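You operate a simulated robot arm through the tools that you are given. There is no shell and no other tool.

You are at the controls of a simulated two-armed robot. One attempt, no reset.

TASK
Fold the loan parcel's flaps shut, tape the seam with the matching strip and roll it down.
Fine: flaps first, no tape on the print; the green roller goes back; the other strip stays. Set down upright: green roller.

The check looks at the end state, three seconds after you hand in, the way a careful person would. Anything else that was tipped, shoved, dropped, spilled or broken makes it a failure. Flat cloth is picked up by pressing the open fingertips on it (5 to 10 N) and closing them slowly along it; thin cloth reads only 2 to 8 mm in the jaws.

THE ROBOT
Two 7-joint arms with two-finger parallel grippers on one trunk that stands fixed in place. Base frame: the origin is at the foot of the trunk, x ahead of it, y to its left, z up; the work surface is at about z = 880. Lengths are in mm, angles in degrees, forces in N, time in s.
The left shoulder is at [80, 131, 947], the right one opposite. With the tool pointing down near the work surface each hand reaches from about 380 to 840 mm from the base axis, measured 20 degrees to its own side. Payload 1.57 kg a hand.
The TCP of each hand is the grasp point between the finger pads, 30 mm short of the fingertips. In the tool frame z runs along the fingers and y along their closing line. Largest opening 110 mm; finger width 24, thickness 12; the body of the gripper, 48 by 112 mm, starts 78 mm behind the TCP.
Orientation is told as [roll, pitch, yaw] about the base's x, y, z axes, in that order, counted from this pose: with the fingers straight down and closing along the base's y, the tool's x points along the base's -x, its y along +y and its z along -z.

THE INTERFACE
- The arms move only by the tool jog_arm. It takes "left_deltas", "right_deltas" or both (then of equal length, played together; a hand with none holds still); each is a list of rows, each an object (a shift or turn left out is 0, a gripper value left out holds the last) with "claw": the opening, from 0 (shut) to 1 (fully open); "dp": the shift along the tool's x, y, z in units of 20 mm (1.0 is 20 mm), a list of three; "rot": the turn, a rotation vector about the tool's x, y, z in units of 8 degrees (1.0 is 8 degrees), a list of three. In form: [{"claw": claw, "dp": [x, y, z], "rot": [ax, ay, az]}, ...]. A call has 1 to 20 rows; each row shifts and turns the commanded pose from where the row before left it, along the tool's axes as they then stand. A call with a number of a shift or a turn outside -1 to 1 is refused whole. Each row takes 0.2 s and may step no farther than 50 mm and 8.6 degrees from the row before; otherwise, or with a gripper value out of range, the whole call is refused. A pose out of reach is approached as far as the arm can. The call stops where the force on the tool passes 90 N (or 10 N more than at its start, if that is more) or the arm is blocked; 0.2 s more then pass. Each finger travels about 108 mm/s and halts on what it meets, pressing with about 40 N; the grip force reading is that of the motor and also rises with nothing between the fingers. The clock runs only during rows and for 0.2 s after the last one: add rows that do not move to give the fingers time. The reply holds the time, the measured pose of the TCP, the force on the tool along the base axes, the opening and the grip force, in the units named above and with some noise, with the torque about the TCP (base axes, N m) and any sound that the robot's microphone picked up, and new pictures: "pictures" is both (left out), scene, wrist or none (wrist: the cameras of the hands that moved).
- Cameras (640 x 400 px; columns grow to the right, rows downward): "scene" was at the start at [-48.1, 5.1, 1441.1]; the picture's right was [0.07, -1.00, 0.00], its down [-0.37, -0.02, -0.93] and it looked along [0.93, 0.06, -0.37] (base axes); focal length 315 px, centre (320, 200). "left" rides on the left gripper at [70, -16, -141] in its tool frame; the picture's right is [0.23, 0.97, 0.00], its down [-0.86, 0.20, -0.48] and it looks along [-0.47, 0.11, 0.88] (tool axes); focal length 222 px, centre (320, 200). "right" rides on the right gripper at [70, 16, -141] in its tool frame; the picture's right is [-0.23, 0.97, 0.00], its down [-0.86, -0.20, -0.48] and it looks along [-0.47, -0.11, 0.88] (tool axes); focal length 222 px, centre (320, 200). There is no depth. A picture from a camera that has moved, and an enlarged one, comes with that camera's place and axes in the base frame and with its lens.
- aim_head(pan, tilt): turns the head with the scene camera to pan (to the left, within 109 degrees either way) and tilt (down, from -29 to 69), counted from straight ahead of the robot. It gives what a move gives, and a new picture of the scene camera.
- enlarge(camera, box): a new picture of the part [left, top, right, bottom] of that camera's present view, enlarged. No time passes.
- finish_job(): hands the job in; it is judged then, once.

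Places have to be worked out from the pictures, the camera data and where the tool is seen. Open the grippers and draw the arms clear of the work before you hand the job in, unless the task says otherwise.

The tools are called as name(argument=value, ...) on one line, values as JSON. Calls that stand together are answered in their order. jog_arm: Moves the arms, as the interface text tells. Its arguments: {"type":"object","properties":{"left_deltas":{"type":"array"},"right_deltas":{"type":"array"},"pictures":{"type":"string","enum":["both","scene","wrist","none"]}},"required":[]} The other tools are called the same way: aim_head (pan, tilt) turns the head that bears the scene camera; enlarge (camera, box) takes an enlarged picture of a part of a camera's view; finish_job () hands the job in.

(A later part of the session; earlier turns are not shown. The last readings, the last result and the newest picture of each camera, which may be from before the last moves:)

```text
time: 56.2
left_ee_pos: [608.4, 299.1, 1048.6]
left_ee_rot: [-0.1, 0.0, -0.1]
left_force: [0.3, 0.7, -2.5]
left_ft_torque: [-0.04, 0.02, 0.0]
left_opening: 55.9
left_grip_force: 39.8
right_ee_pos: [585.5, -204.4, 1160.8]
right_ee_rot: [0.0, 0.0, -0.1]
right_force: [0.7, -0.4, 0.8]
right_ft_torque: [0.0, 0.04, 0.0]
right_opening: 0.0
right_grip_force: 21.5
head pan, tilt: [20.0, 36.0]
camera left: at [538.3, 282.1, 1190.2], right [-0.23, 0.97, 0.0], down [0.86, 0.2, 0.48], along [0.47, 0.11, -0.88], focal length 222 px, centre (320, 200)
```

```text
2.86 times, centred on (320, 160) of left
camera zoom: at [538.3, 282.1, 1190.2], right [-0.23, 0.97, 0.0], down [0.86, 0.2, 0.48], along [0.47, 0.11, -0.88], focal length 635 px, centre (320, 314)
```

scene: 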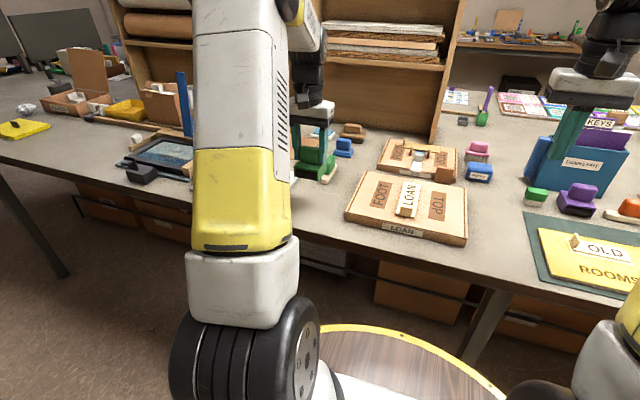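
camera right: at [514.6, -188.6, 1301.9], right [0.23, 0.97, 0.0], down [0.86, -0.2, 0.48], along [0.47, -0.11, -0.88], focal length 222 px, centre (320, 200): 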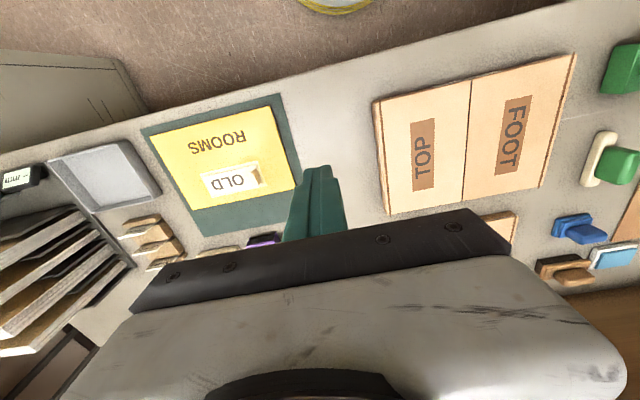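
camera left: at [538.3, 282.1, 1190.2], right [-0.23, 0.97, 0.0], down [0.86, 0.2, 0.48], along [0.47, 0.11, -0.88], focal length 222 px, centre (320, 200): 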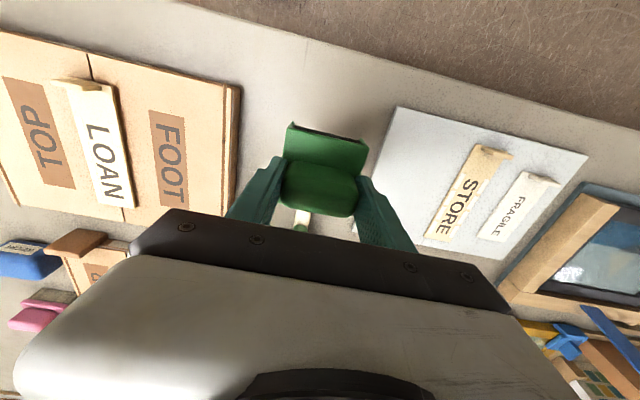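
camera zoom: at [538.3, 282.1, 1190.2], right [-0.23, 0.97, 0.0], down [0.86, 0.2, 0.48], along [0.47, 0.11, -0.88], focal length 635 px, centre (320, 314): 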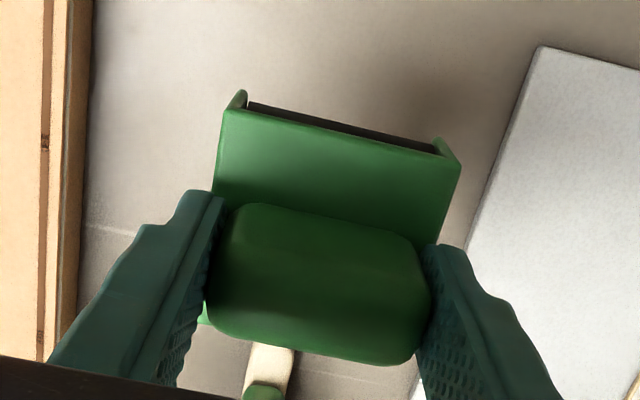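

The roller hangs upright with no slip (about 2.5 N). I carry it over the tape, behind the tab, to about [655, 39.5], still high, and turn the head back.

jog_arm(left_deltas=[{"dp": [-0.179, -0.998, 0]}, {"dp": [-0.179, -0.998, 0]}, {"dp": [-0.179, -0.998, 0]}, {"dp": [-0.179, -0.998, 0]}, {"dp": [-0.179, -0.998, 0]}, {"dp": [-0.179, -0.998, 0]}, {"dp": [-0.179, -0.998, 0]}, {"dp": [-0.179, -0.998, 0]}, {"dp": [-0.179, -0.998, 0]}, {"dp": [-0.179, -0.998, 0]}, {"dp": [-0.179, -0.998, 0]}, {"dp": [-0.179, -0.998, 0]}, {"dp": [-0.179, -0.998, 0]}, {"dp": [0, 0, 1]}, {"dp": [0, 0, 1]}], pictures="wrist")

aim_head(pan=6, tilt=36)

enlarge(camera="scene", box=[260, 110, 420, 240])

enlarge(camera="left", box=[200, 40, 440, 240])

```text
time: 59.4
left_ee_pos: [653.8, 38.6, 1009.6]
left_ee_rot: [0.0, 0.0, 0.1]
left_force: [0.0, -0.4, -0.5]
left_ft_torque: [-0.03, 0.03, -0.01]
left_opening: 55.6
left_grip_force: 39.7
right_ee_pos: [585.8, -205.1, 1159.9]
right_ee_rot: [-0.1, -0.1, 0.0]
right_force: [0.3, -0.3, 0.3]
right_ft_torque: [-0.02, -0.01, -0.01]
right_opening: 0.0
right_grip_force: 21.2
head pan, tilt: [20.0, 36.0]
camera left: at [585.1, 21.8, 1150.5], right [-0.23, 0.97, 0.0], down [0.85, 0.2, 0.48], along [0.47, 0.11, -0.88], focal length 222 px, centre (320, 200)
```

left: 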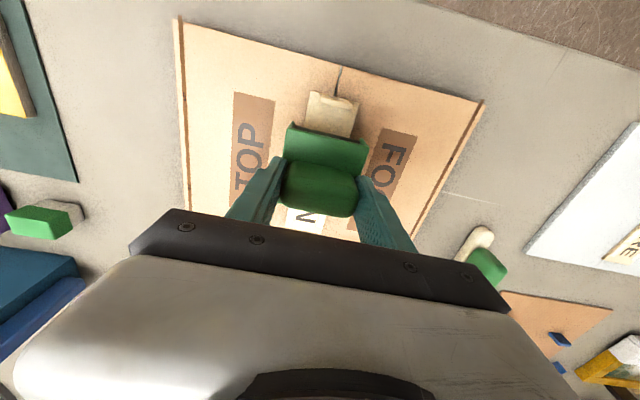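

```text
time: 60.2
left_ee_pos: [654.0, 38.4, 1008.5]
left_ee_rot: [0.0, 0.0, -0.1]
left_force: [0.3, -0.9, -2.7]
left_ft_torque: [-0.02, -0.01, 0.03]
left_opening: 55.6
left_grip_force: 39.8
right_ee_pos: [586.1, -204.7, 1159.9]
right_ee_rot: [0.0, 0.0, -0.1]
right_force: [-1.1, 0.0, -0.2]
right_ft_torque: [0.01, -0.01, 0.05]
right_opening: 0.1
right_grip_force: 21.1
head pan, tilt: [6.0, 36.0]
```

scene: 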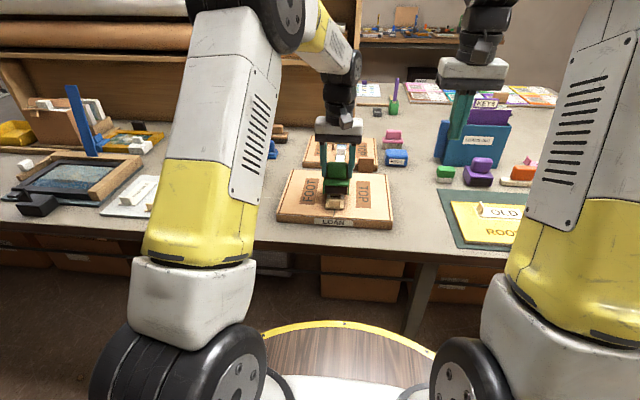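

```text
3.08 times, centred on (340, 175) of scene
camera zoom: at [-53.7, 8.1, 1418.5], right [0.1, -0.99, 0.0], down [-0.58, -0.06, -0.81], along [0.8, 0.08, -0.59], focal length 969 px, centre (258, 277)
```

zoom: 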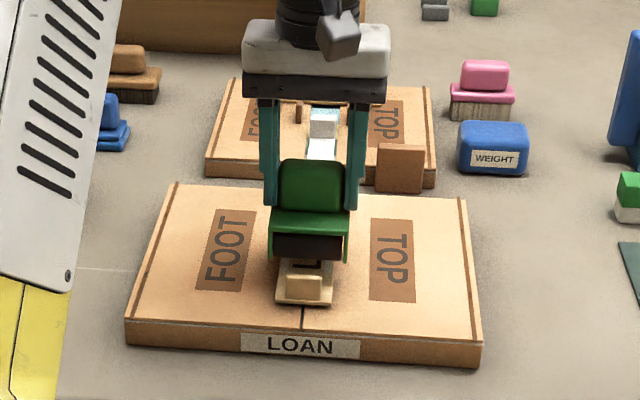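

```text
2.00 times, centred on (320, 140) of left
camera zoom: at [585.1, 21.9, 1150.8], right [-0.23, 0.97, 0.0], down [0.86, 0.2, 0.48], along [0.47, 0.11, -0.88], focal length 444 px, centre (320, 320)
```

zoom: 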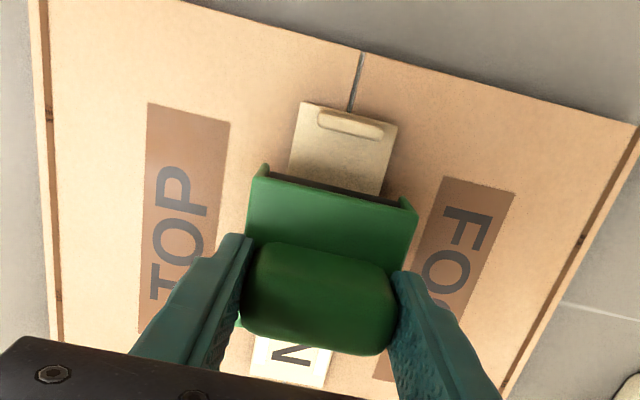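

The roller is centred over the tape (tape centre y≈38.8) with ~19 mm from its front to the tab. I lower it to just touch the tape.

jog_arm(left_deltas=[{"dp": [0, 0.01, 0.5]}, {"dp": [0, 0, 0.4]}, {"dp": [0, 0, 0.15]}, {"dp": [0, 0, 0.1]}, {"dp": [0, 0, 0.05]}], pictures="wrist")

```text
time: 61.4
left_ee_pos: [654.9, 38.9, 988.7]
left_ee_rot: [0.0, -0.4, 0.0]
left_force: [-1.7, 1.2, 54.3]
left_ft_torque: [0.23, 0.17, 0.0]
left_opening: 55.8
left_grip_force: 40.4
right_ee_pos: [583.4, -204.2, 1160.1]
right_ee_rot: [0.0, -0.1, -0.1]
right_force: [0.3, -0.8, -0.8]
right_ft_torque: [0.0, -0.01, 0.04]
right_opening: 0.0
right_grip_force: 21.7
head pan, tilt: [6.0, 36.0]
camera left: at [584.2, 22.2, 1129.8], right [-0.23, 0.97, 0.0], down [0.85, 0.2, 0.49], along [0.47, 0.11, -0.87], focal length 222 px, centre (320, 200)
```

left: 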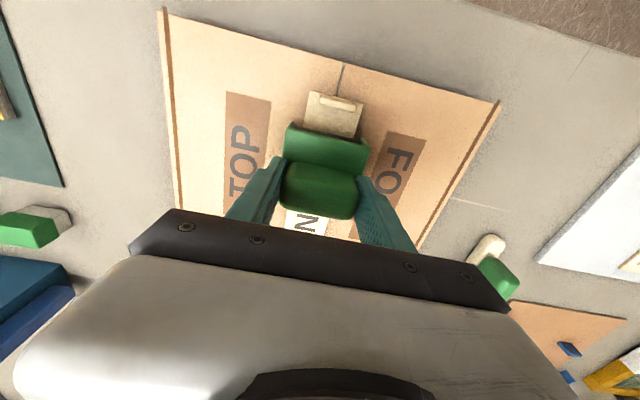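

Contact reads 54 N, more than wanted; I back off about 2.2 mm to roll at ~20 N.

jog_arm(left_deltas=[{"dp": [0, 0, -0.11]}, {}], pictures="none")

```text
time: 62.0
left_ee_pos: [655.3, 38.5, 987.9]
left_ee_rot: [-0.1, -0.2, 0.0]
left_force: [4.8, -2.2, 36.5]
left_ft_torque: [-0.03, -0.61, 0.02]
left_opening: 55.5
left_grip_force: 40.3
right_ee_pos: [584.7, -205.3, 1162.4]
right_ee_rot: [0.0, 0.1, -0.1]
right_force: [-0.6, 0.9, -0.8]
right_ft_torque: [-0.05, 0.03, -0.01]
right_opening: 0.0
right_grip_force: 21.3
head pan, tilt: [6.0, 36.0]
```

Now 36 N; I back off slightly more and roll back a little towards the tab (stopping ~7 mm short of it).

jog_arm(left_deltas=[{"dp": [0, 0, -0.06]}, {"dp": [0.22, 0, 0]}, {"dp": [0.22, 0, 0]}, {"dp": [0.22, 0, 0]}, {}], pictures="wrist")

enlarge(camera="left", box=[200, 40, 440, 240])

```text
time: 63.2
left_ee_pos: [641.9, 39.8, 988.3]
left_ee_rot: [-0.2, -0.2, 0.0]
left_force: [8.6, 1.1, 28.6]
left_ft_torque: [0.05, -0.87, 0.02]
left_opening: 55.6
left_grip_force: 40.0
right_ee_pos: [585.8, -204.5, 1160.5]
right_ee_rot: [-0.1, 0.0, 0.1]
right_force: [-0.5, -0.5, -0.4]
right_ft_torque: [-0.01, 0.03, -0.02]
right_opening: 0.0
right_grip_force: 21.5
head pan, tilt: [6.0, 36.0]
camera left: at [571.8, 22.5, 1130.4], right [-0.23, 0.97, 0.0], down [0.85, 0.2, 0.48], along [0.47, 0.11, -0.88], focal length 222 px, centre (320, 200)
```

left: 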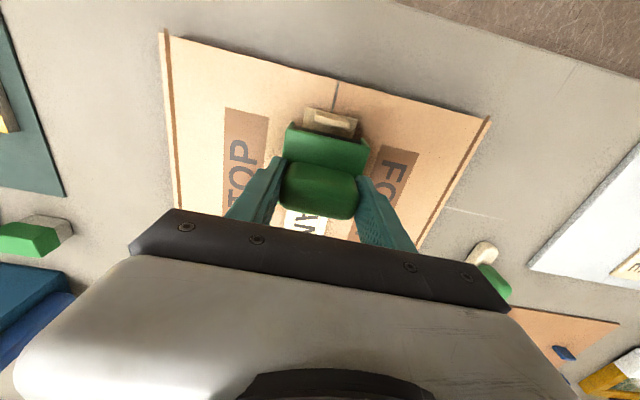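

```text
2.00 times, centred on (320, 140) of left
camera zoom: at [571.8, 22.5, 1130.4], right [-0.23, 0.97, 0.0], down [0.85, 0.2, 0.48], along [0.47, 0.11, -0.88], focal length 444 px, centre (320, 320)
```

zoom: 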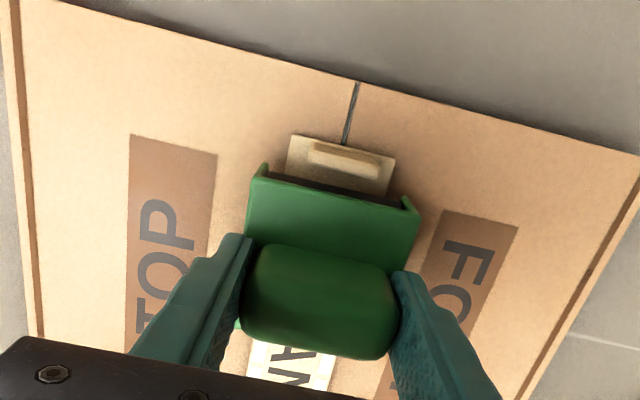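

The tape holds its place and the roller rolls with ~28 N. I roll forward along the seam to past the strip's far end (x≈770).

jog_arm(left_deltas=[{"dp": [-0.5, 0, 0]}, {"dp": [-0.5, 0, 0]}, {"dp": [-0.5, 0, 0]}, {"dp": [-0.5, 0, 0]}, {"dp": [-0.5, 0, 0]}, {"dp": [-0.5, 0, 0]}, {"dp": [-0.5, 0, 0]}, {"dp": [-0.5, 0, 0]}, {"dp": [-0.5, 0, 0]}, {"dp": [-0.5, 0, 0]}, {"dp": [-0.5, 0, 0]}, {"dp": [-0.5, 0, 0]}, {"dp": [-0.4, 0, 0]}])

enlarge(camera="left", box=[200, 20, 440, 220])

enlarge(camera="scene", box=[260, 110, 420, 240])

```text
time: 66.0
left_ee_pos: [768.3, 40.1, 986.3]
left_ee_rot: [0.0, 0.0, -0.1]
left_force: [-7.4, 0.3, 21.7]
left_ft_torque: [-0.02, 0.88, 0.0]
left_opening: 55.6
left_grip_force: 40.0
right_ee_pos: [584.1, -204.4, 1160.6]
right_ee_rot: [0.0, 0.0, -0.2]
right_force: [-0.1, -0.3, -0.7]
right_ft_torque: [-0.02, 0.02, 0.01]
right_opening: 0.0
right_grip_force: 21.0
head pan, tilt: [6.0, 36.0]
camera left: at [699.0, 22.9, 1129.7], right [-0.23, 0.97, 0.0], down [0.85, 0.2, 0.48], along [0.47, 0.11, -0.88], focal length 222 px, centre (320, 200)
```

scene: 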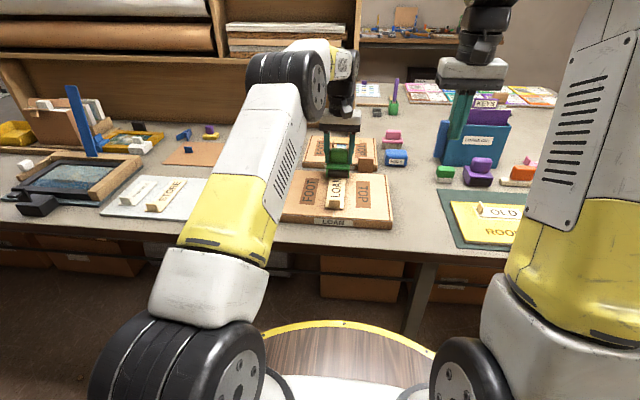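
left: 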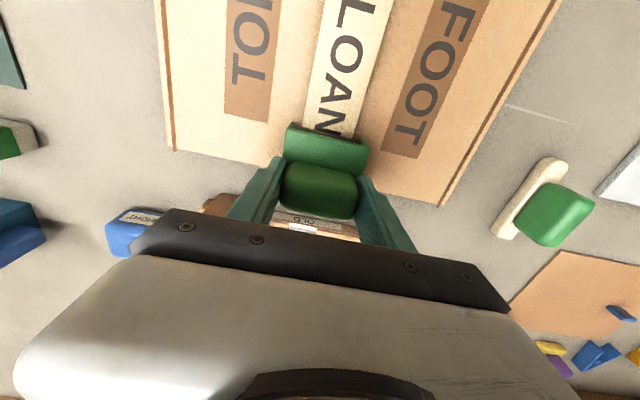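

```text
2.00 times, centred on (320, 120) of left
camera zoom: at [699.0, 22.9, 1129.7], right [-0.23, 0.97, 0.0], down [0.85, 0.2, 0.48], along [0.47, 0.11, -0.88], focal length 444 px, centre (320, 360)
```

zoom: 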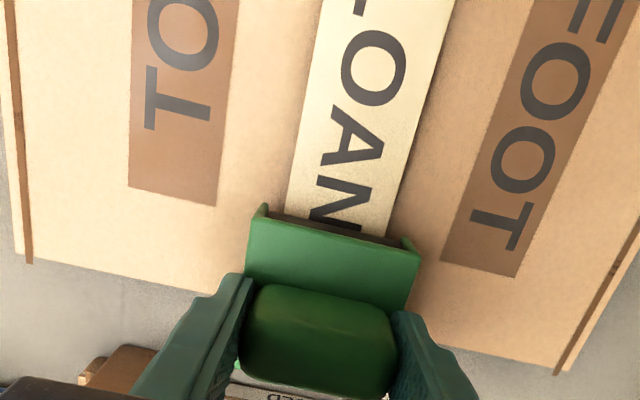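

```text
3.08 times, centred on (340, 175) of scene
camera zoom: at [-54.8, 8.0, 1418.4], right [0.1, -0.99, 0.0], down [-0.58, -0.06, -0.81], along [0.81, 0.08, -0.59], focal length 969 px, centre (258, 277)
```

zoom: 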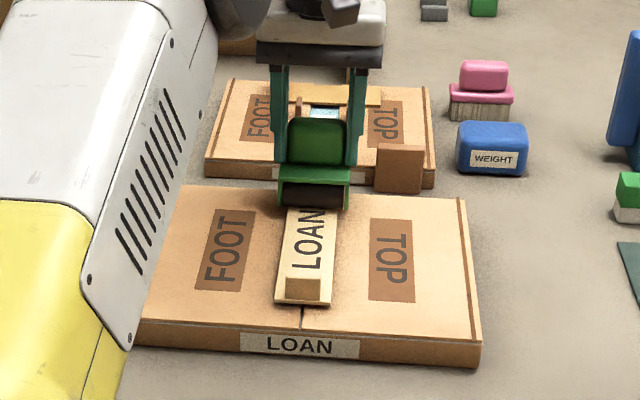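

The white unpressed marks along the rolled part of the tape have vanished. I roll a few mm more beyond the strip's end and then back, to see the far end.

jog_arm(left_deltas=[{"dp": [-0.3, 0, 0]}, {}, {"dp": [0.5, 0, 0]}, {"dp": [0.5, 0, 0]}, {"dp": [0.5, 0, 0]}, {"dp": [0.5, 0, 0]}, {"dp": [0.5, 0, 0]}, {"dp": [0.5, 0, 0]}, {"dp": [0.5, 0, 0]}, {"dp": [0.5, 0, 0]}, {"dp": [0.5, 0, 0]}, {"dp": [0.5, 0, 0]}, {"dp": [0.5, 0, 0]}])

enlarge(camera="left", box=[200, 20, 440, 240])

enlarge(camera="scene", box=[260, 110, 420, 240])

```text
time: 68.8
left_ee_pos: [666.2, 38.4, 988.7]
left_ee_rot: [0.1, -0.2, 0.1]
left_force: [7.5, 0.0, 26.2]
left_ft_torque: [0.04, -0.65, -0.02]
left_opening: 55.7
left_grip_force: 39.7
right_ee_pos: [584.8, -205.0, 1161.4]
right_ee_rot: [0.0, 0.1, -0.2]
right_force: [-0.1, 0.3, -0.7]
right_ft_torque: [-0.01, 0.0, 0.0]
right_opening: 0.0
right_grip_force: 21.5
head pan, tilt: [6.0, 36.0]
camera left: at [595.7, 22.3, 1130.2], right [-0.23, 0.97, 0.0], down [0.85, 0.2, 0.48], along [0.47, 0.11, -0.88], focal length 222 px, centre (320, 200)
```

scene: 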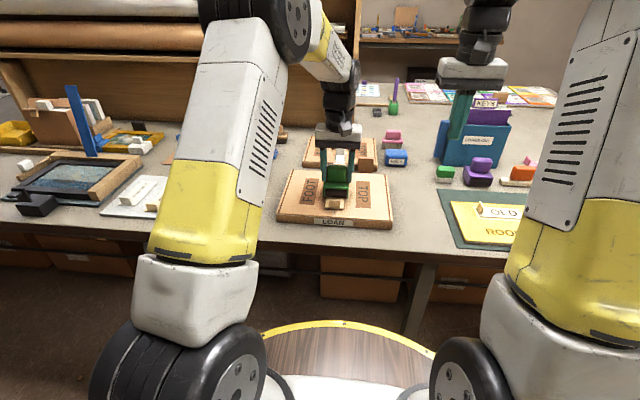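
left: 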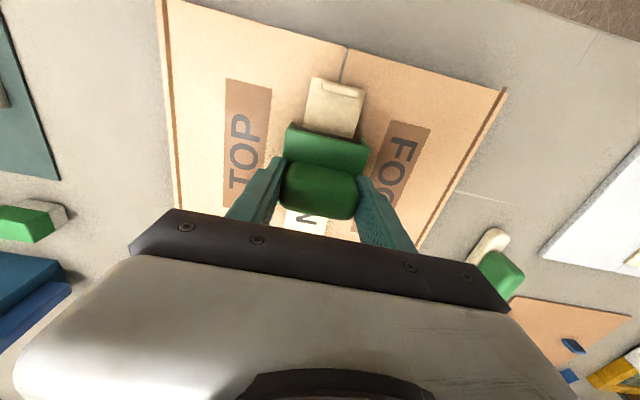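

```text
1.82 times, centred on (320, 130) of left
camera zoom: at [595.7, 22.3, 1130.2], right [-0.23, 0.97, 0.0], down [0.85, 0.2, 0.48], along [0.47, 0.11, -0.88], focal length 404 px, centre (320, 327)
```

zoom: 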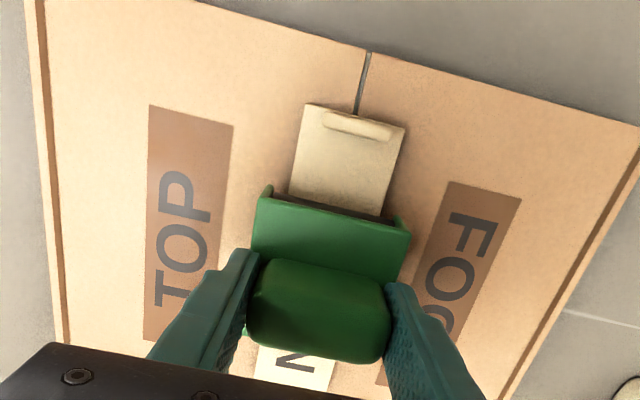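

```text
3.08 times, centred on (340, 175) of scene
camera zoom: at [-54.2, 8.0, 1418.5], right [0.1, -0.99, 0.0], down [-0.58, -0.06, -0.81], along [0.8, 0.08, -0.59], focal length 969 px, centre (258, 277)
```

zoom: 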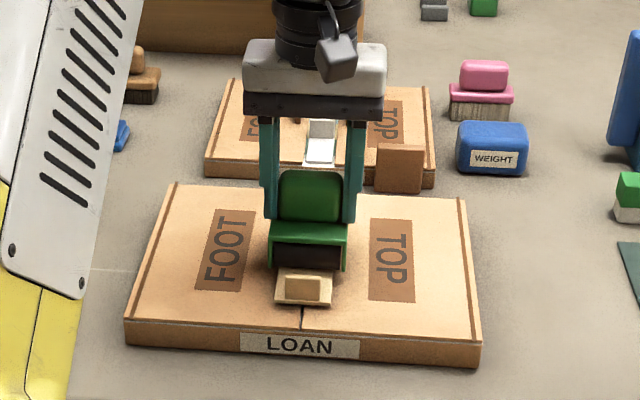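

Rolling looks good; I roll back once more to x≈640 and then lift the roller straight up.

jog_arm(left_deltas=[{"dp": [0.45, 0, 0]}, {"dp": [0.45, 0, 0]}, {"dp": [0.4, 0, 0]}, {}, {"dp": [0, 0, -0.2]}, {"dp": [0, 0, -0.4]}, {"dp": [0, 0, -0.8]}, {"dp": [0, 0, -1]}, {"dp": [0, 0, -1]}])

enlarge(camera="left", box=[200, 20, 440, 240])

```text
time: 70.8
left_ee_pos: [639.9, 39.8, 1055.2]
left_ee_rot: [-0.1, 0.2, 0.0]
left_force: [0.8, -0.1, -1.6]
left_ft_torque: [-0.02, -0.01, 0.01]
left_opening: 55.9
left_grip_force: 39.5
right_ee_pos: [586.1, -204.6, 1159.9]
right_ee_rot: [0.0, 0.1, -0.1]
right_force: [-1.4, 0.4, 0.2]
right_ft_torque: [0.0, 0.05, 0.01]
right_opening: 0.1
right_grip_force: 21.3
head pan, tilt: [6.0, 36.0]
camera left: at [569.5, 22.2, 1196.8], right [-0.23, 0.97, 0.0], down [0.86, 0.2, 0.48], along [0.47, 0.11, -0.88], focal length 222 px, centre (320, 200)
```

scene: 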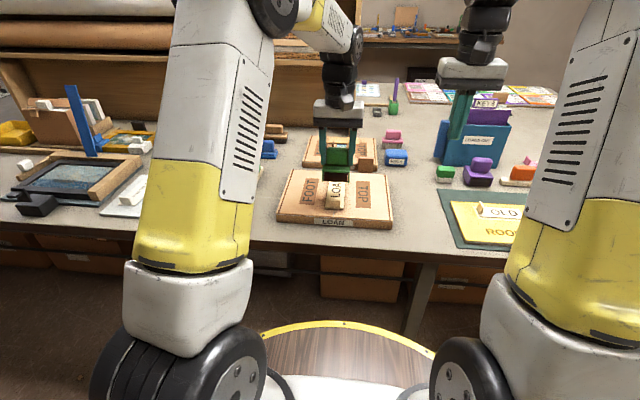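
left: 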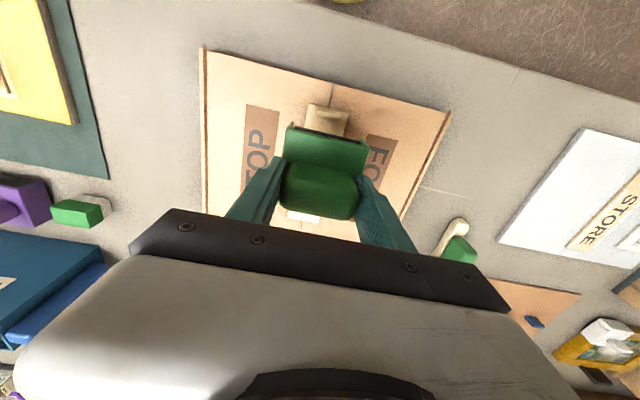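

```text
1.82 times, centred on (320, 130) of left
camera zoom: at [569.5, 22.2, 1196.8], right [-0.23, 0.97, 0.0], down [0.86, 0.2, 0.48], along [0.47, 0.11, -0.88], focal length 404 px, centre (320, 327)
```

zoom: 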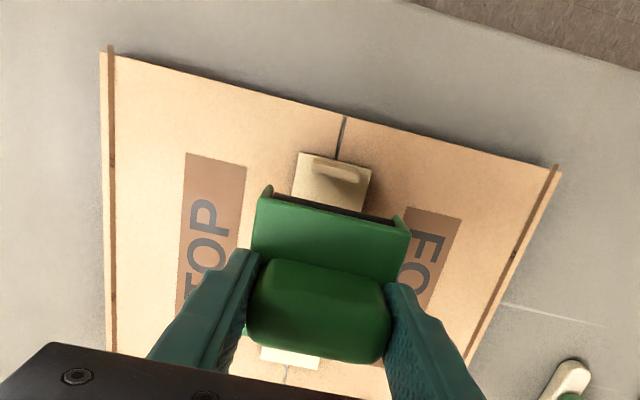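

The roller is up. I carry it back towards its home above [608.5, 298.6] and check the tape from there.

jog_arm(left_deltas=[{"dp": [0.1208, 0.9965, 0]}, {"dp": [0.1208, 0.9965, 0]}, {"dp": [0.1208, 0.9965, 0]}, {"dp": [0.1208, 0.9965, 0]}, {"dp": [0.1208, 0.9965, 0]}, {"dp": [0.1208, 0.9965, 0]}, {"dp": [0.1208, 0.9965, 0]}, {"dp": [0.1208, 0.9965, 0]}, {"dp": [0.1208, 0.9965, 0]}, {"dp": [0.1208, 0.9965, 0]}, {"dp": [0.1208, 0.9965, 0]}, {"dp": [0.1208, 0.9965, 0]}, {"dp": [0.1208, 0.9965, 0]}])

enlarge(camera="scene", box=[260, 130, 410, 240])

enlarge(camera="left", box=[0, 20, 280, 240])

```text
time: 73.6
left_ee_pos: [608.8, 297.4, 1055.5]
left_ee_rot: [0.1, 0.0, 0.0]
left_force: [0.0, -0.6, -1.6]
left_ft_torque: [-0.02, 0.01, -0.01]
left_opening: 55.6
left_grip_force: 39.7
right_ee_pos: [584.9, -205.8, 1159.7]
right_ee_rot: [-0.1, 0.0, -0.1]
right_force: [0.4, -0.6, 1.1]
right_ft_torque: [0.03, -0.02, 0.01]
right_opening: 0.0
right_grip_force: 21.6
head pan, tilt: [6.0, 36.0]
camera left: at [538.9, 280.8, 1197.4], right [-0.23, 0.97, 0.0], down [0.86, 0.2, 0.48], along [0.47, 0.11, -0.88], focal length 222 px, centre (320, 200)
```

scene: 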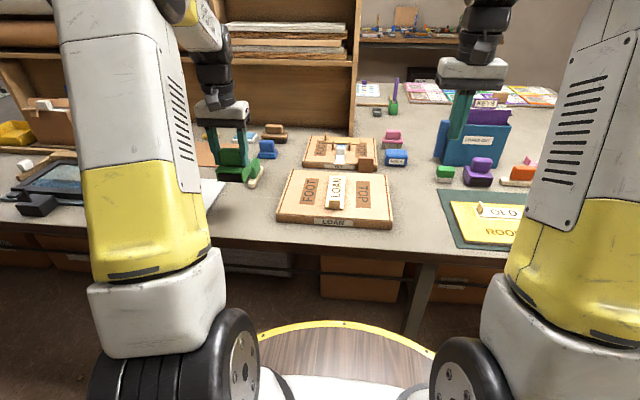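
left: 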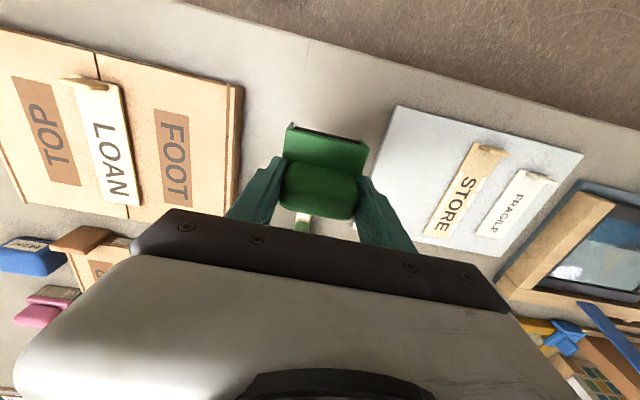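

```text
3.64 times, centred on (335, 185) of scene
camera zoom: at [-53.7, 7.9, 1418.5], right [0.1, -0.99, 0.0], down [-0.58, -0.06, -0.81], along [0.8, 0.08, -0.59], focal length 1145 px, centre (266, 254)
```

zoom: 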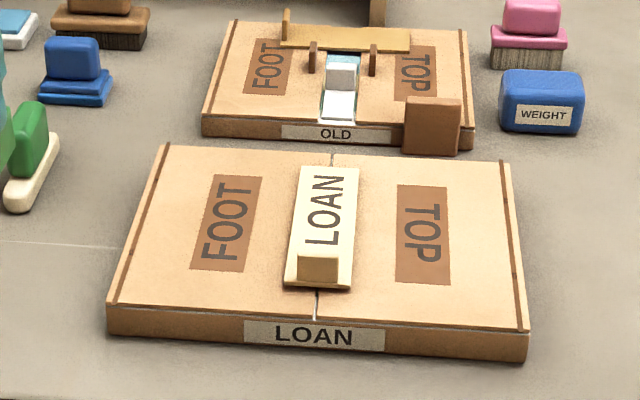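

```text
1.82 times, centred on (140, 130) of left
camera zoom: at [538.9, 280.8, 1197.4], right [-0.23, 0.97, 0.0], down [0.86, 0.2, 0.48], along [0.47, 0.11, -0.88], focal length 404 px, centre (647, 327)
```

zoom: 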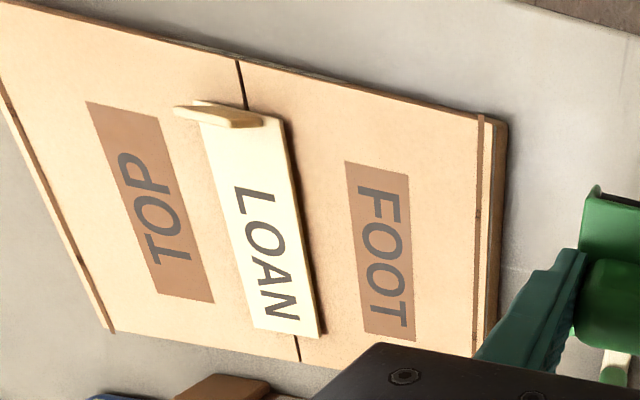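

All the white marks are gone along the tape, so it is rolled down over its length. I lower the roller to its home, slowing just above the table.

jog_arm(left_deltas=[{"dp": [0, 0.03, 1]}, {"dp": [0, 0, 1]}, {"dp": [0, 0, 1]}, {"dp": [0, 0, 1]}, {"dp": [0, 0, 0.5]}, {"dp": [0, 0, 0.3]}, {"dp": [0, 0, 0.1]}])

enlarge(camera="left", box=[220, 90, 420, 230])

```text
time: 75.2
left_ee_pos: [608.7, 298.3, 957.6]
left_ee_rot: [-0.1, 0.0, 0.0]
left_force: [0.1, 0.4, -2.3]
left_ft_torque: [0.0, 0.02, -0.02]
left_opening: 55.6
left_grip_force: 40.0
right_ee_pos: [585.9, -205.8, 1160.2]
right_ee_rot: [0.0, -0.1, -0.1]
right_force: [0.1, -0.2, 0.0]
right_ft_torque: [0.01, 0.01, -0.02]
right_opening: 0.0
right_grip_force: 21.1
head pan, tilt: [6.0, 36.0]
camera left: at [538.8, 281.7, 1099.1], right [-0.23, 0.97, 0.0], down [0.86, 0.2, 0.48], along [0.47, 0.11, -0.88], focal length 222 px, centre (320, 200)
```

scene: 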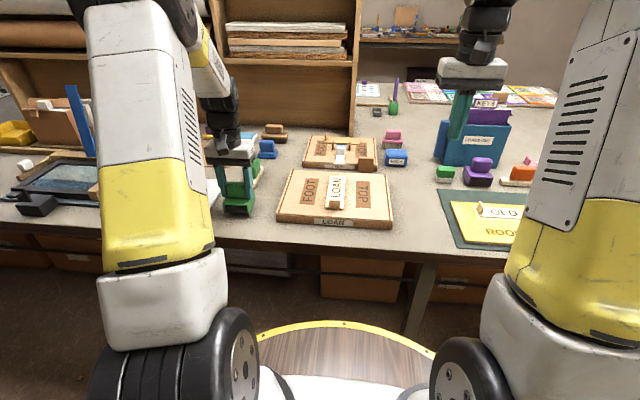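
left: 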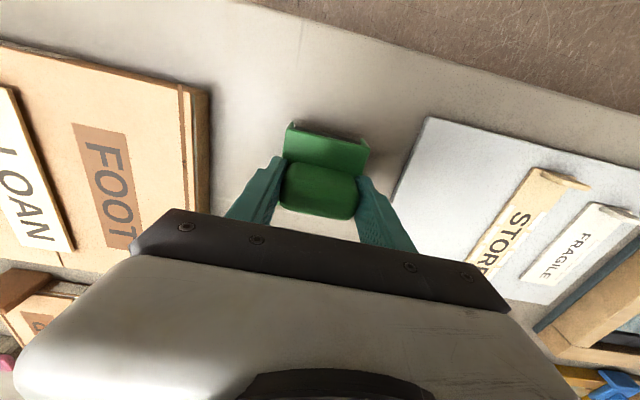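

```text
2.86 times, centred on (320, 160) of left
camera zoom: at [538.8, 281.7, 1099.1], right [-0.23, 0.97, 0.0], down [0.86, 0.2, 0.48], along [0.47, 0.11, -0.88], focal length 635 px, centre (320, 314)
```

zoom: 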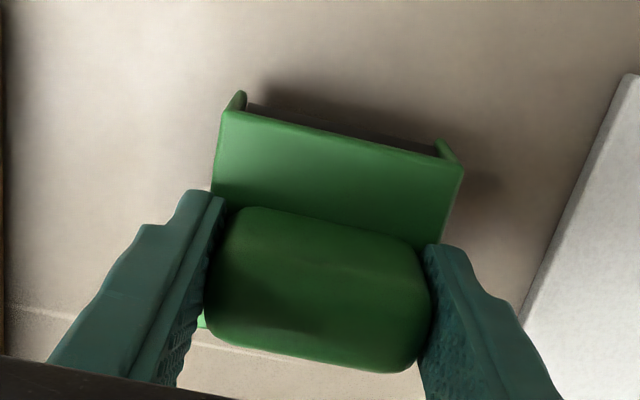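

About 5 mm to go, roller upright. I lower in 1.5–2 mm steps until the table carries it.

jog_arm(left_deltas=[{"dp": [0, 0, 0.1]}, {"dp": [0, 0, 0.08]}, {"dp": [0, 0, 0.06]}], pictures="none")

```text
time: 76.0
left_ee_pos: [608.2, 299.3, 952.6]
left_ee_rot: [0.0, 0.0, 0.0]
left_force: [-0.5, 0.0, -1.5]
left_ft_torque: [-0.01, -0.02, 0.0]
left_opening: 55.5
left_grip_force: 39.4
right_ee_pos: [586.4, -203.2, 1160.1]
right_ee_rot: [0.1, -0.1, -0.1]
right_force: [-1.1, 0.2, 0.2]
right_ft_torque: [0.01, -0.02, -0.02]
right_opening: 0.1
right_grip_force: 21.1
head pan, tilt: [6.0, 36.0]
```

jog_arm(left_deltas=[{"dp": [0, 0, 0.06]}, {"dp": [0, 0, 0.06]}, {}], pictures="none")

```text
time: 76.8
left_ee_pos: [608.5, 296.7, 950.8]
left_ee_rot: [0.0, 0.0, 0.0]
left_force: [-0.5, -0.2, -1.7]
left_ft_torque: [-0.01, -0.01, 0.02]
left_opening: 55.8
left_grip_force: 40.2
right_ee_pos: [585.0, -205.5, 1160.5]
right_ee_rot: [0.0, 0.0, -0.1]
right_force: [-0.4, 0.2, -0.5]
right_ft_torque: [0.0, -0.04, 0.03]
right_opening: 0.0
right_grip_force: 21.3
head pan, tilt: [6.0, 36.0]
```

No contact yet at TCP z≈950.5 (the roller slid up a few mm in the jaws while rolling), so I go on in 1 mm steps.

jog_arm(left_deltas=[{"dp": [0, 0, 0.05]}, {"dp": [0, 0, 0.05]}, {}], pictures="none")

```text
time: 77.6
left_ee_pos: [608.0, 300.0, 949.1]
left_ee_rot: [0.0, -0.1, 0.0]
left_force: [-3.9, -1.3, 13.0]
left_ft_torque: [-0.13, -0.06, -0.04]
left_opening: 55.8
left_grip_force: 39.9
right_ee_pos: [585.1, -204.8, 1160.4]
right_ee_rot: [0.0, 0.0, -0.1]
right_force: [0.4, 0.1, -0.3]
right_ft_torque: [0.01, -0.04, -0.02]
right_opening: 0.0
right_grip_force: 21.4
head pan, tilt: [6.0, 36.0]
```

The table now carries the roller (13 N). I open the jaws gradually and then rise straight up.

jog_arm(left_deltas=[{"claw": 0.53, "dp": [0, 0, -0.03]}, {"claw": 0.57}, {"claw": 0.65}, {"claw": 0.8}, {"claw": 0.95}, {}, {"dp": [0, 0, -0.4]}, {"dp": [0, 0, -0.8]}, {"dp": [0, 0, -1]}, {"dp": [0, 0, -1]}, {"dp": [0, 0, -1]}, {"dp": [0, 0, -1]}])

enlarge(camera="left", box=[270, 90, 380, 190])

aim_head(pan=20, tilt=36)

enlarge(camera="scene", box=[280, 160, 360, 220])

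```text
time: 80.2
left_ee_pos: [609.3, 298.6, 1053.2]
left_ee_rot: [0.0, 0.0, 0.1]
left_force: [-0.1, 0.0, -0.5]
left_ft_torque: [0.01, 0.02, 0.02]
left_opening: 104.6
left_grip_force: 0.1
right_ee_pos: [585.4, -204.5, 1161.3]
right_ee_rot: [0.0, 0.0, 0.0]
right_force: [0.1, -0.3, 1.2]
right_ft_torque: [0.0, -0.02, 0.03]
right_opening: 0.0
right_grip_force: 22.0
head pan, tilt: [6.0, 36.0]
camera left: at [538.7, 281.9, 1194.9], right [-0.23, 0.97, 0.0], down [0.85, 0.2, 0.48], along [0.47, 0.11, -0.88], focal length 222 px, centre (320, 200)
```

scene: 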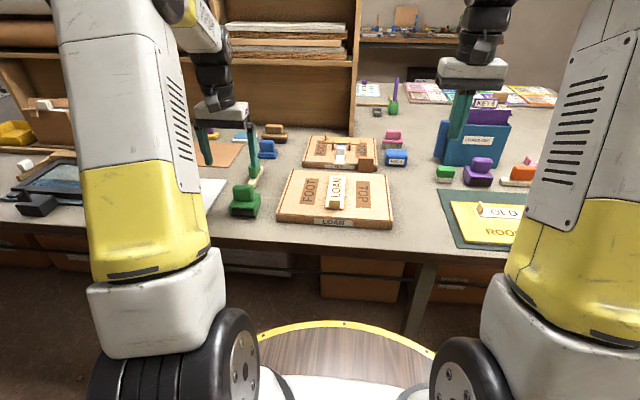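
left: 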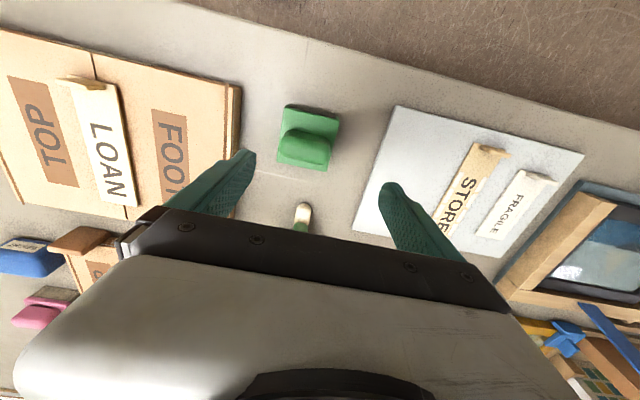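

```text
4.00 times, centred on (325, 140) of left
camera zoom: at [538.7, 281.9, 1194.9], right [-0.23, 0.97, 0.0], down [0.85, 0.2, 0.48], along [0.47, 0.11, -0.88], focal length 888 px, centre (300, 440)
```

zoom: 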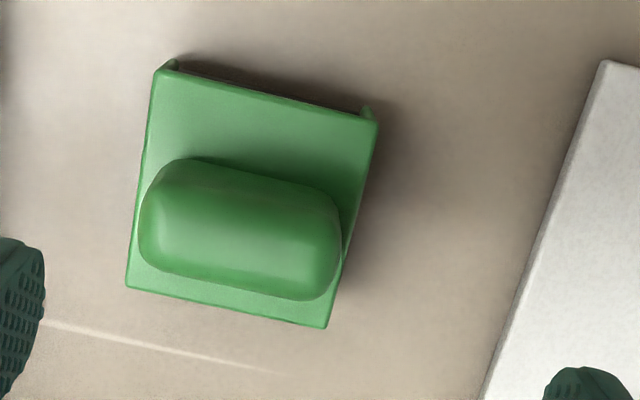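

```text
time: 80.9
left_ee_pos: [608.3, 298.3, 1052.9]
left_ee_rot: [0.0, 0.1, 0.0]
left_force: [0.0, 0.0, -0.6]
left_ft_torque: [-0.02, -0.01, 0.02]
left_opening: 104.4
left_grip_force: 0.1
right_ee_pos: [585.0, -204.2, 1160.3]
right_ee_rot: [0.0, 0.1, -0.1]
right_force: [-0.7, 0.0, 0.0]
right_ft_torque: [0.01, -0.01, 0.01]
right_opening: 0.0
right_grip_force: 21.5
head pan, tilt: [20.0, 36.0]
```

scene: 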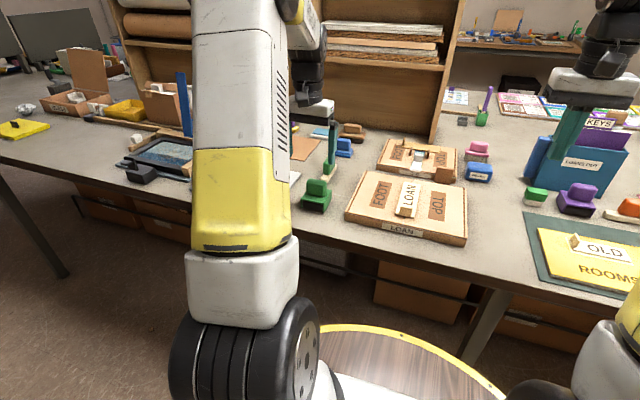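

```text
6.67 times, centred on (320, 190) of scene
camera zoom: at [-58.5, 28.8, 1418.5], right [0.34, -0.94, 0.0], down [-0.55, -0.2, -0.81], along [0.76, 0.28, -0.59], focal length 2100 px, centre (320, 267)
```

zoom: 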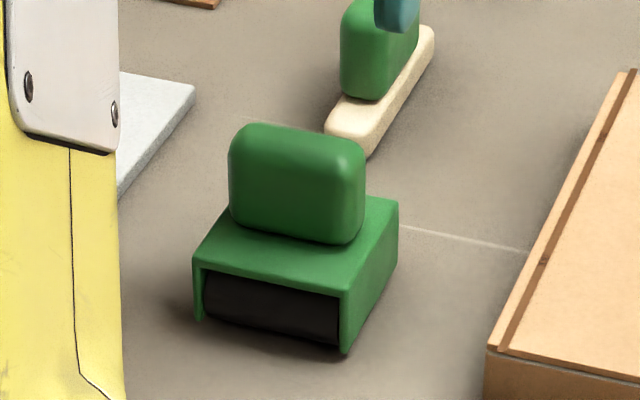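

The roller stands upright, but it was dragged about 17 mm to -y when the jaws opened (tips had touched its housing); its centre is now ≈[609, 281]. I'll regrip it higher on the handle and put it back on its exact spot.

jog_arm(left_deltas=[{"dp": [0, -0.43, 0.5]}, {"dp": [0, -0.43, 0.5]}, {"dp": [0, 0, 1]}, {"dp": [0, 0, 1]}, {"dp": [0, 0, 1]}, {"dp": [0, 0, 0.5]}, {}], pictures="wrist")

enlarge(camera="left", box=[220, 90, 420, 230])

```text
time: 82.5
left_ee_pos: [608.9, 281.6, 962.1]
left_ee_rot: [0.1, 0.1, 0.0]
left_force: [-0.3, 0.6, 0.3]
left_ft_torque: [-0.01, 0.01, 0.01]
left_opening: 104.4
left_grip_force: 0.0
right_ee_pos: [585.5, -204.2, 1160.5]
right_ee_rot: [0.0, -0.1, -0.1]
right_force: [0.0, 0.3, -0.5]
right_ft_torque: [-0.01, -0.01, 0.0]
right_opening: 0.0
right_grip_force: 21.4
head pan, tilt: [20.0, 36.0]
camera left: at [538.4, 265.0, 1104.4], right [-0.23, 0.97, 0.0], down [0.86, 0.2, 0.48], along [0.47, 0.11, -0.88], focal length 222 px, centre (320, 200)
```

left: 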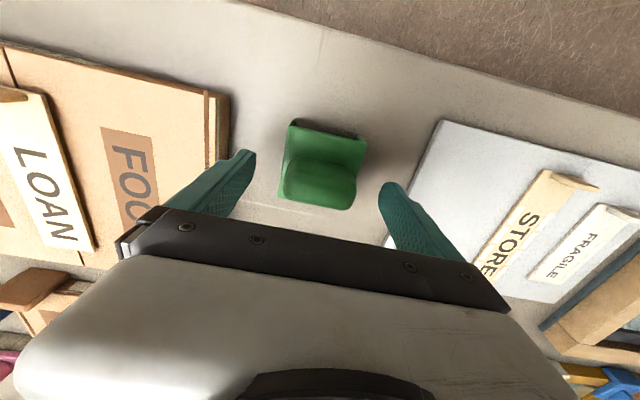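

```text
2.86 times, centred on (320, 160) of left
camera zoom: at [538.4, 265.0, 1104.4], right [-0.23, 0.97, 0.0], down [0.86, 0.2, 0.48], along [0.47, 0.11, -0.88], focal length 635 px, centre (320, 314)
```

zoom: 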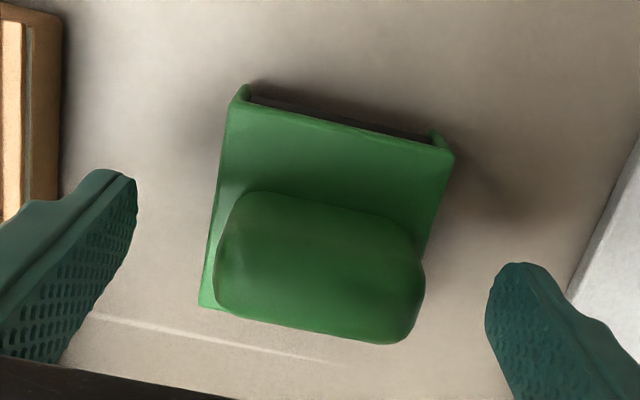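

The handle is centred again with the tips ~15 mm above the housing. I close on it and lift it about 8 mm.

jog_arm(left_deltas=[{"claw": 0.8}, {"claw": 0.65}, {"claw": 0.58}, {"claw": 0.52}, {"claw": 0.46}, {"claw": 0.3}, {}, {}, {"dp": [0, 0, -0.2]}, {"dp": [0, 0, -0.3]}, {}], pictures="wrist")

enlarge(camera="left", box=[220, 90, 420, 230])

```text
time: 84.9
left_ee_pos: [609.5, 281.6, 972.0]
left_ee_rot: [-0.1, 0.0, -0.1]
left_force: [0.6, 0.5, -1.0]
left_ft_torque: [-0.03, 0.04, 0.02]
left_opening: 55.4
left_grip_force: 39.9
right_ee_pos: [585.1, -204.7, 1160.8]
right_ee_rot: [0.0, -0.1, -0.1]
right_force: [-0.5, -0.2, 0.5]
right_ft_torque: [0.0, -0.01, 0.0]
right_opening: 0.0
right_grip_force: 20.6
head pan, tilt: [20.0, 36.0]
camera left: at [538.5, 264.4, 1114.8], right [-0.23, 0.97, 0.0], down [0.86, 0.2, 0.48], along [0.47, 0.11, -0.88], focal length 222 px, centre (320, 200)
```

left: 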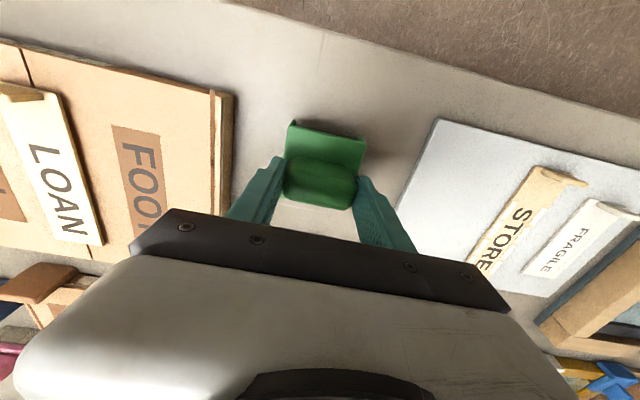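

```text
2.86 times, centred on (320, 160) of left
camera zoom: at [538.5, 264.4, 1114.8], right [-0.23, 0.97, 0.0], down [0.86, 0.2, 0.48], along [0.47, 0.11, -0.88], focal length 635 px, centre (320, 314)
```

zoom: 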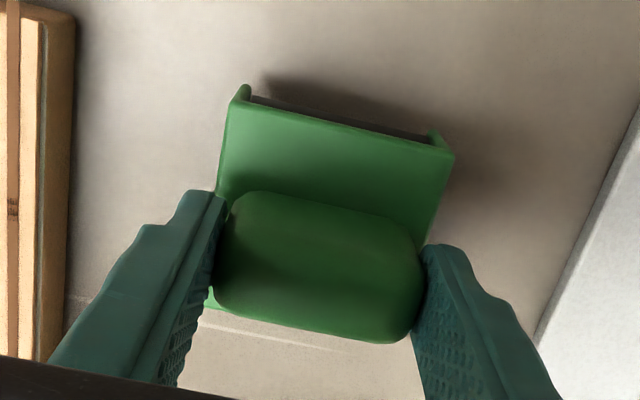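

Lifted about 10 mm with the roller upright. I move +17 mm in y to the home place and lower it in small steps to contact.

jog_arm(left_deltas=[{"dp": [0, 0.43, 0]}, {"dp": [0, 0.43, 0]}, {}, {"dp": [0, 0, 0.2]}, {"dp": [0, 0, 0.15]}, {"dp": [0, 0, 0.08]}, {}], pictures="none")

```text
time: 86.5
left_ee_pos: [607.6, 299.4, 963.2]
left_ee_rot: [0.0, 0.0, 0.1]
left_force: [0.1, -0.1, -1.7]
left_ft_torque: [0.0, 0.01, -0.01]
left_opening: 55.2
left_grip_force: 40.3
right_ee_pos: [586.2, -204.6, 1160.4]
right_ee_rot: [0.1, 0.0, -0.1]
right_force: [1.0, 0.0, 0.1]
right_ft_torque: [-0.02, 0.0, -0.01]
right_opening: 0.0
right_grip_force: 21.4
head pan, tilt: [20.0, 36.0]
```

jog_arm(left_deltas=[{"dp": [0, 0, 0.05]}, {"dp": [0, 0, 0.03]}, {}], pictures="none")

```text
time: 87.3
left_ee_pos: [609.7, 299.1, 962.7]
left_ee_rot: [0.1, 0.0, 0.0]
left_force: [-1.1, -0.7, 4.9]
left_ft_torque: [-0.07, 0.19, 0.01]
left_opening: 55.3
left_grip_force: 40.3
right_ee_pos: [585.7, -205.2, 1160.1]
right_ee_rot: [-0.1, 0.0, -0.1]
right_force: [0.1, 0.8, 0.6]
right_ft_torque: [-0.02, 0.0, 0.01]
right_opening: 0.2
right_grip_force: 21.0
head pan, tilt: [20.0, 36.0]
```

Light contact (5 N) at the home place, tips well above the housing. I open the jaws in small steps and look before rising.

jog_arm(left_deltas=[{"claw": 0.52}, {"claw": 0.55}, {"claw": 0.6}, {"claw": 0.7}, {"claw": 0.85}, {"claw": 0.95}, {}], pictures="wrist")

enlarge(camera="left", box=[220, 90, 420, 230])

enlarge(camera="scene", box=[280, 160, 360, 220])

```text
time: 88.9
left_ee_pos: [608.3, 299.7, 962.5]
left_ee_rot: [0.0, 0.0, 0.0]
left_force: [-0.3, -0.1, -1.0]
left_ft_torque: [-0.01, 0.05, 0.0]
left_opening: 104.6
left_grip_force: 0.0
right_ee_pos: [584.6, -205.0, 1160.9]
right_ee_rot: [0.0, 0.0, -0.1]
right_force: [0.5, 0.1, 0.0]
right_ft_torque: [-0.04, 0.02, -0.03]
right_opening: 0.4
right_grip_force: 21.2
head pan, tilt: [20.0, 36.0]
camera left: at [538.7, 282.1, 1104.3], right [-0.23, 0.97, 0.0], down [0.86, 0.2, 0.48], along [0.47, 0.11, -0.88], focal length 222 px, centre (320, 200)
```

left: 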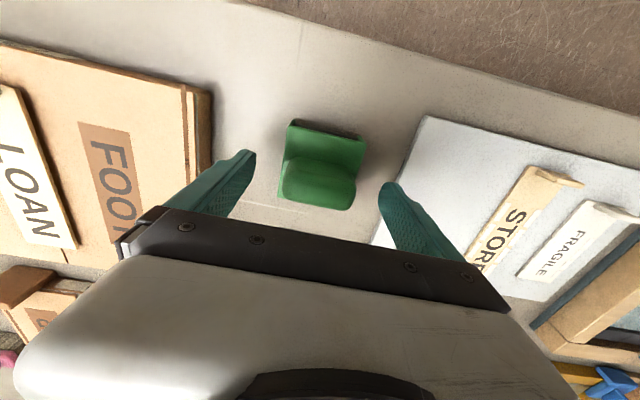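

```text
2.86 times, centred on (320, 160) of left
camera zoom: at [538.7, 282.1, 1104.3], right [-0.23, 0.97, 0.0], down [0.86, 0.2, 0.48], along [0.47, 0.11, -0.88], focal length 635 px, centre (320, 314)
```

zoom: 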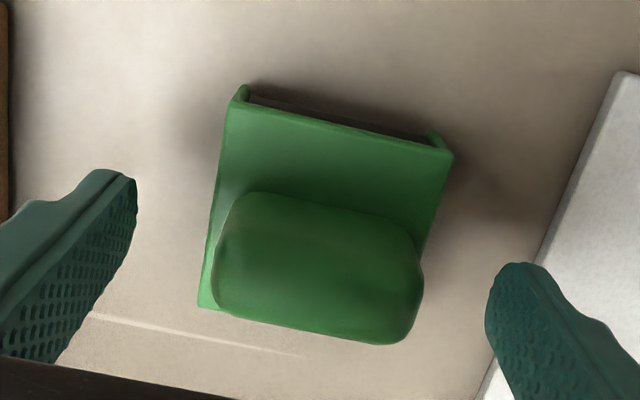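

```text
6.67 times, centred on (320, 190) of scene
camera zoom: at [-58.6, 28.9, 1418.5], right [0.34, -0.94, 0.0], down [-0.55, -0.2, -0.81], along [0.76, 0.28, -0.59], focal length 2100 px, centre (320, 267)
```

zoom: 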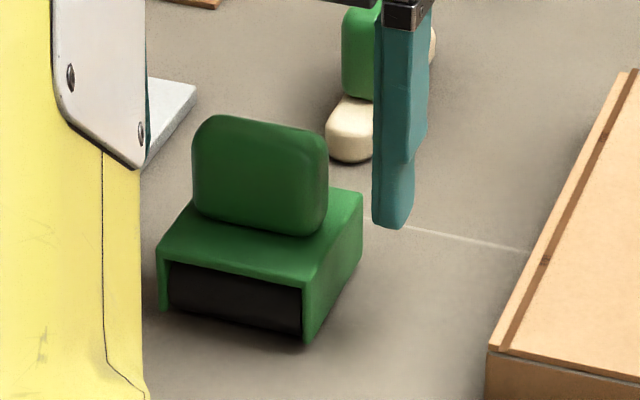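

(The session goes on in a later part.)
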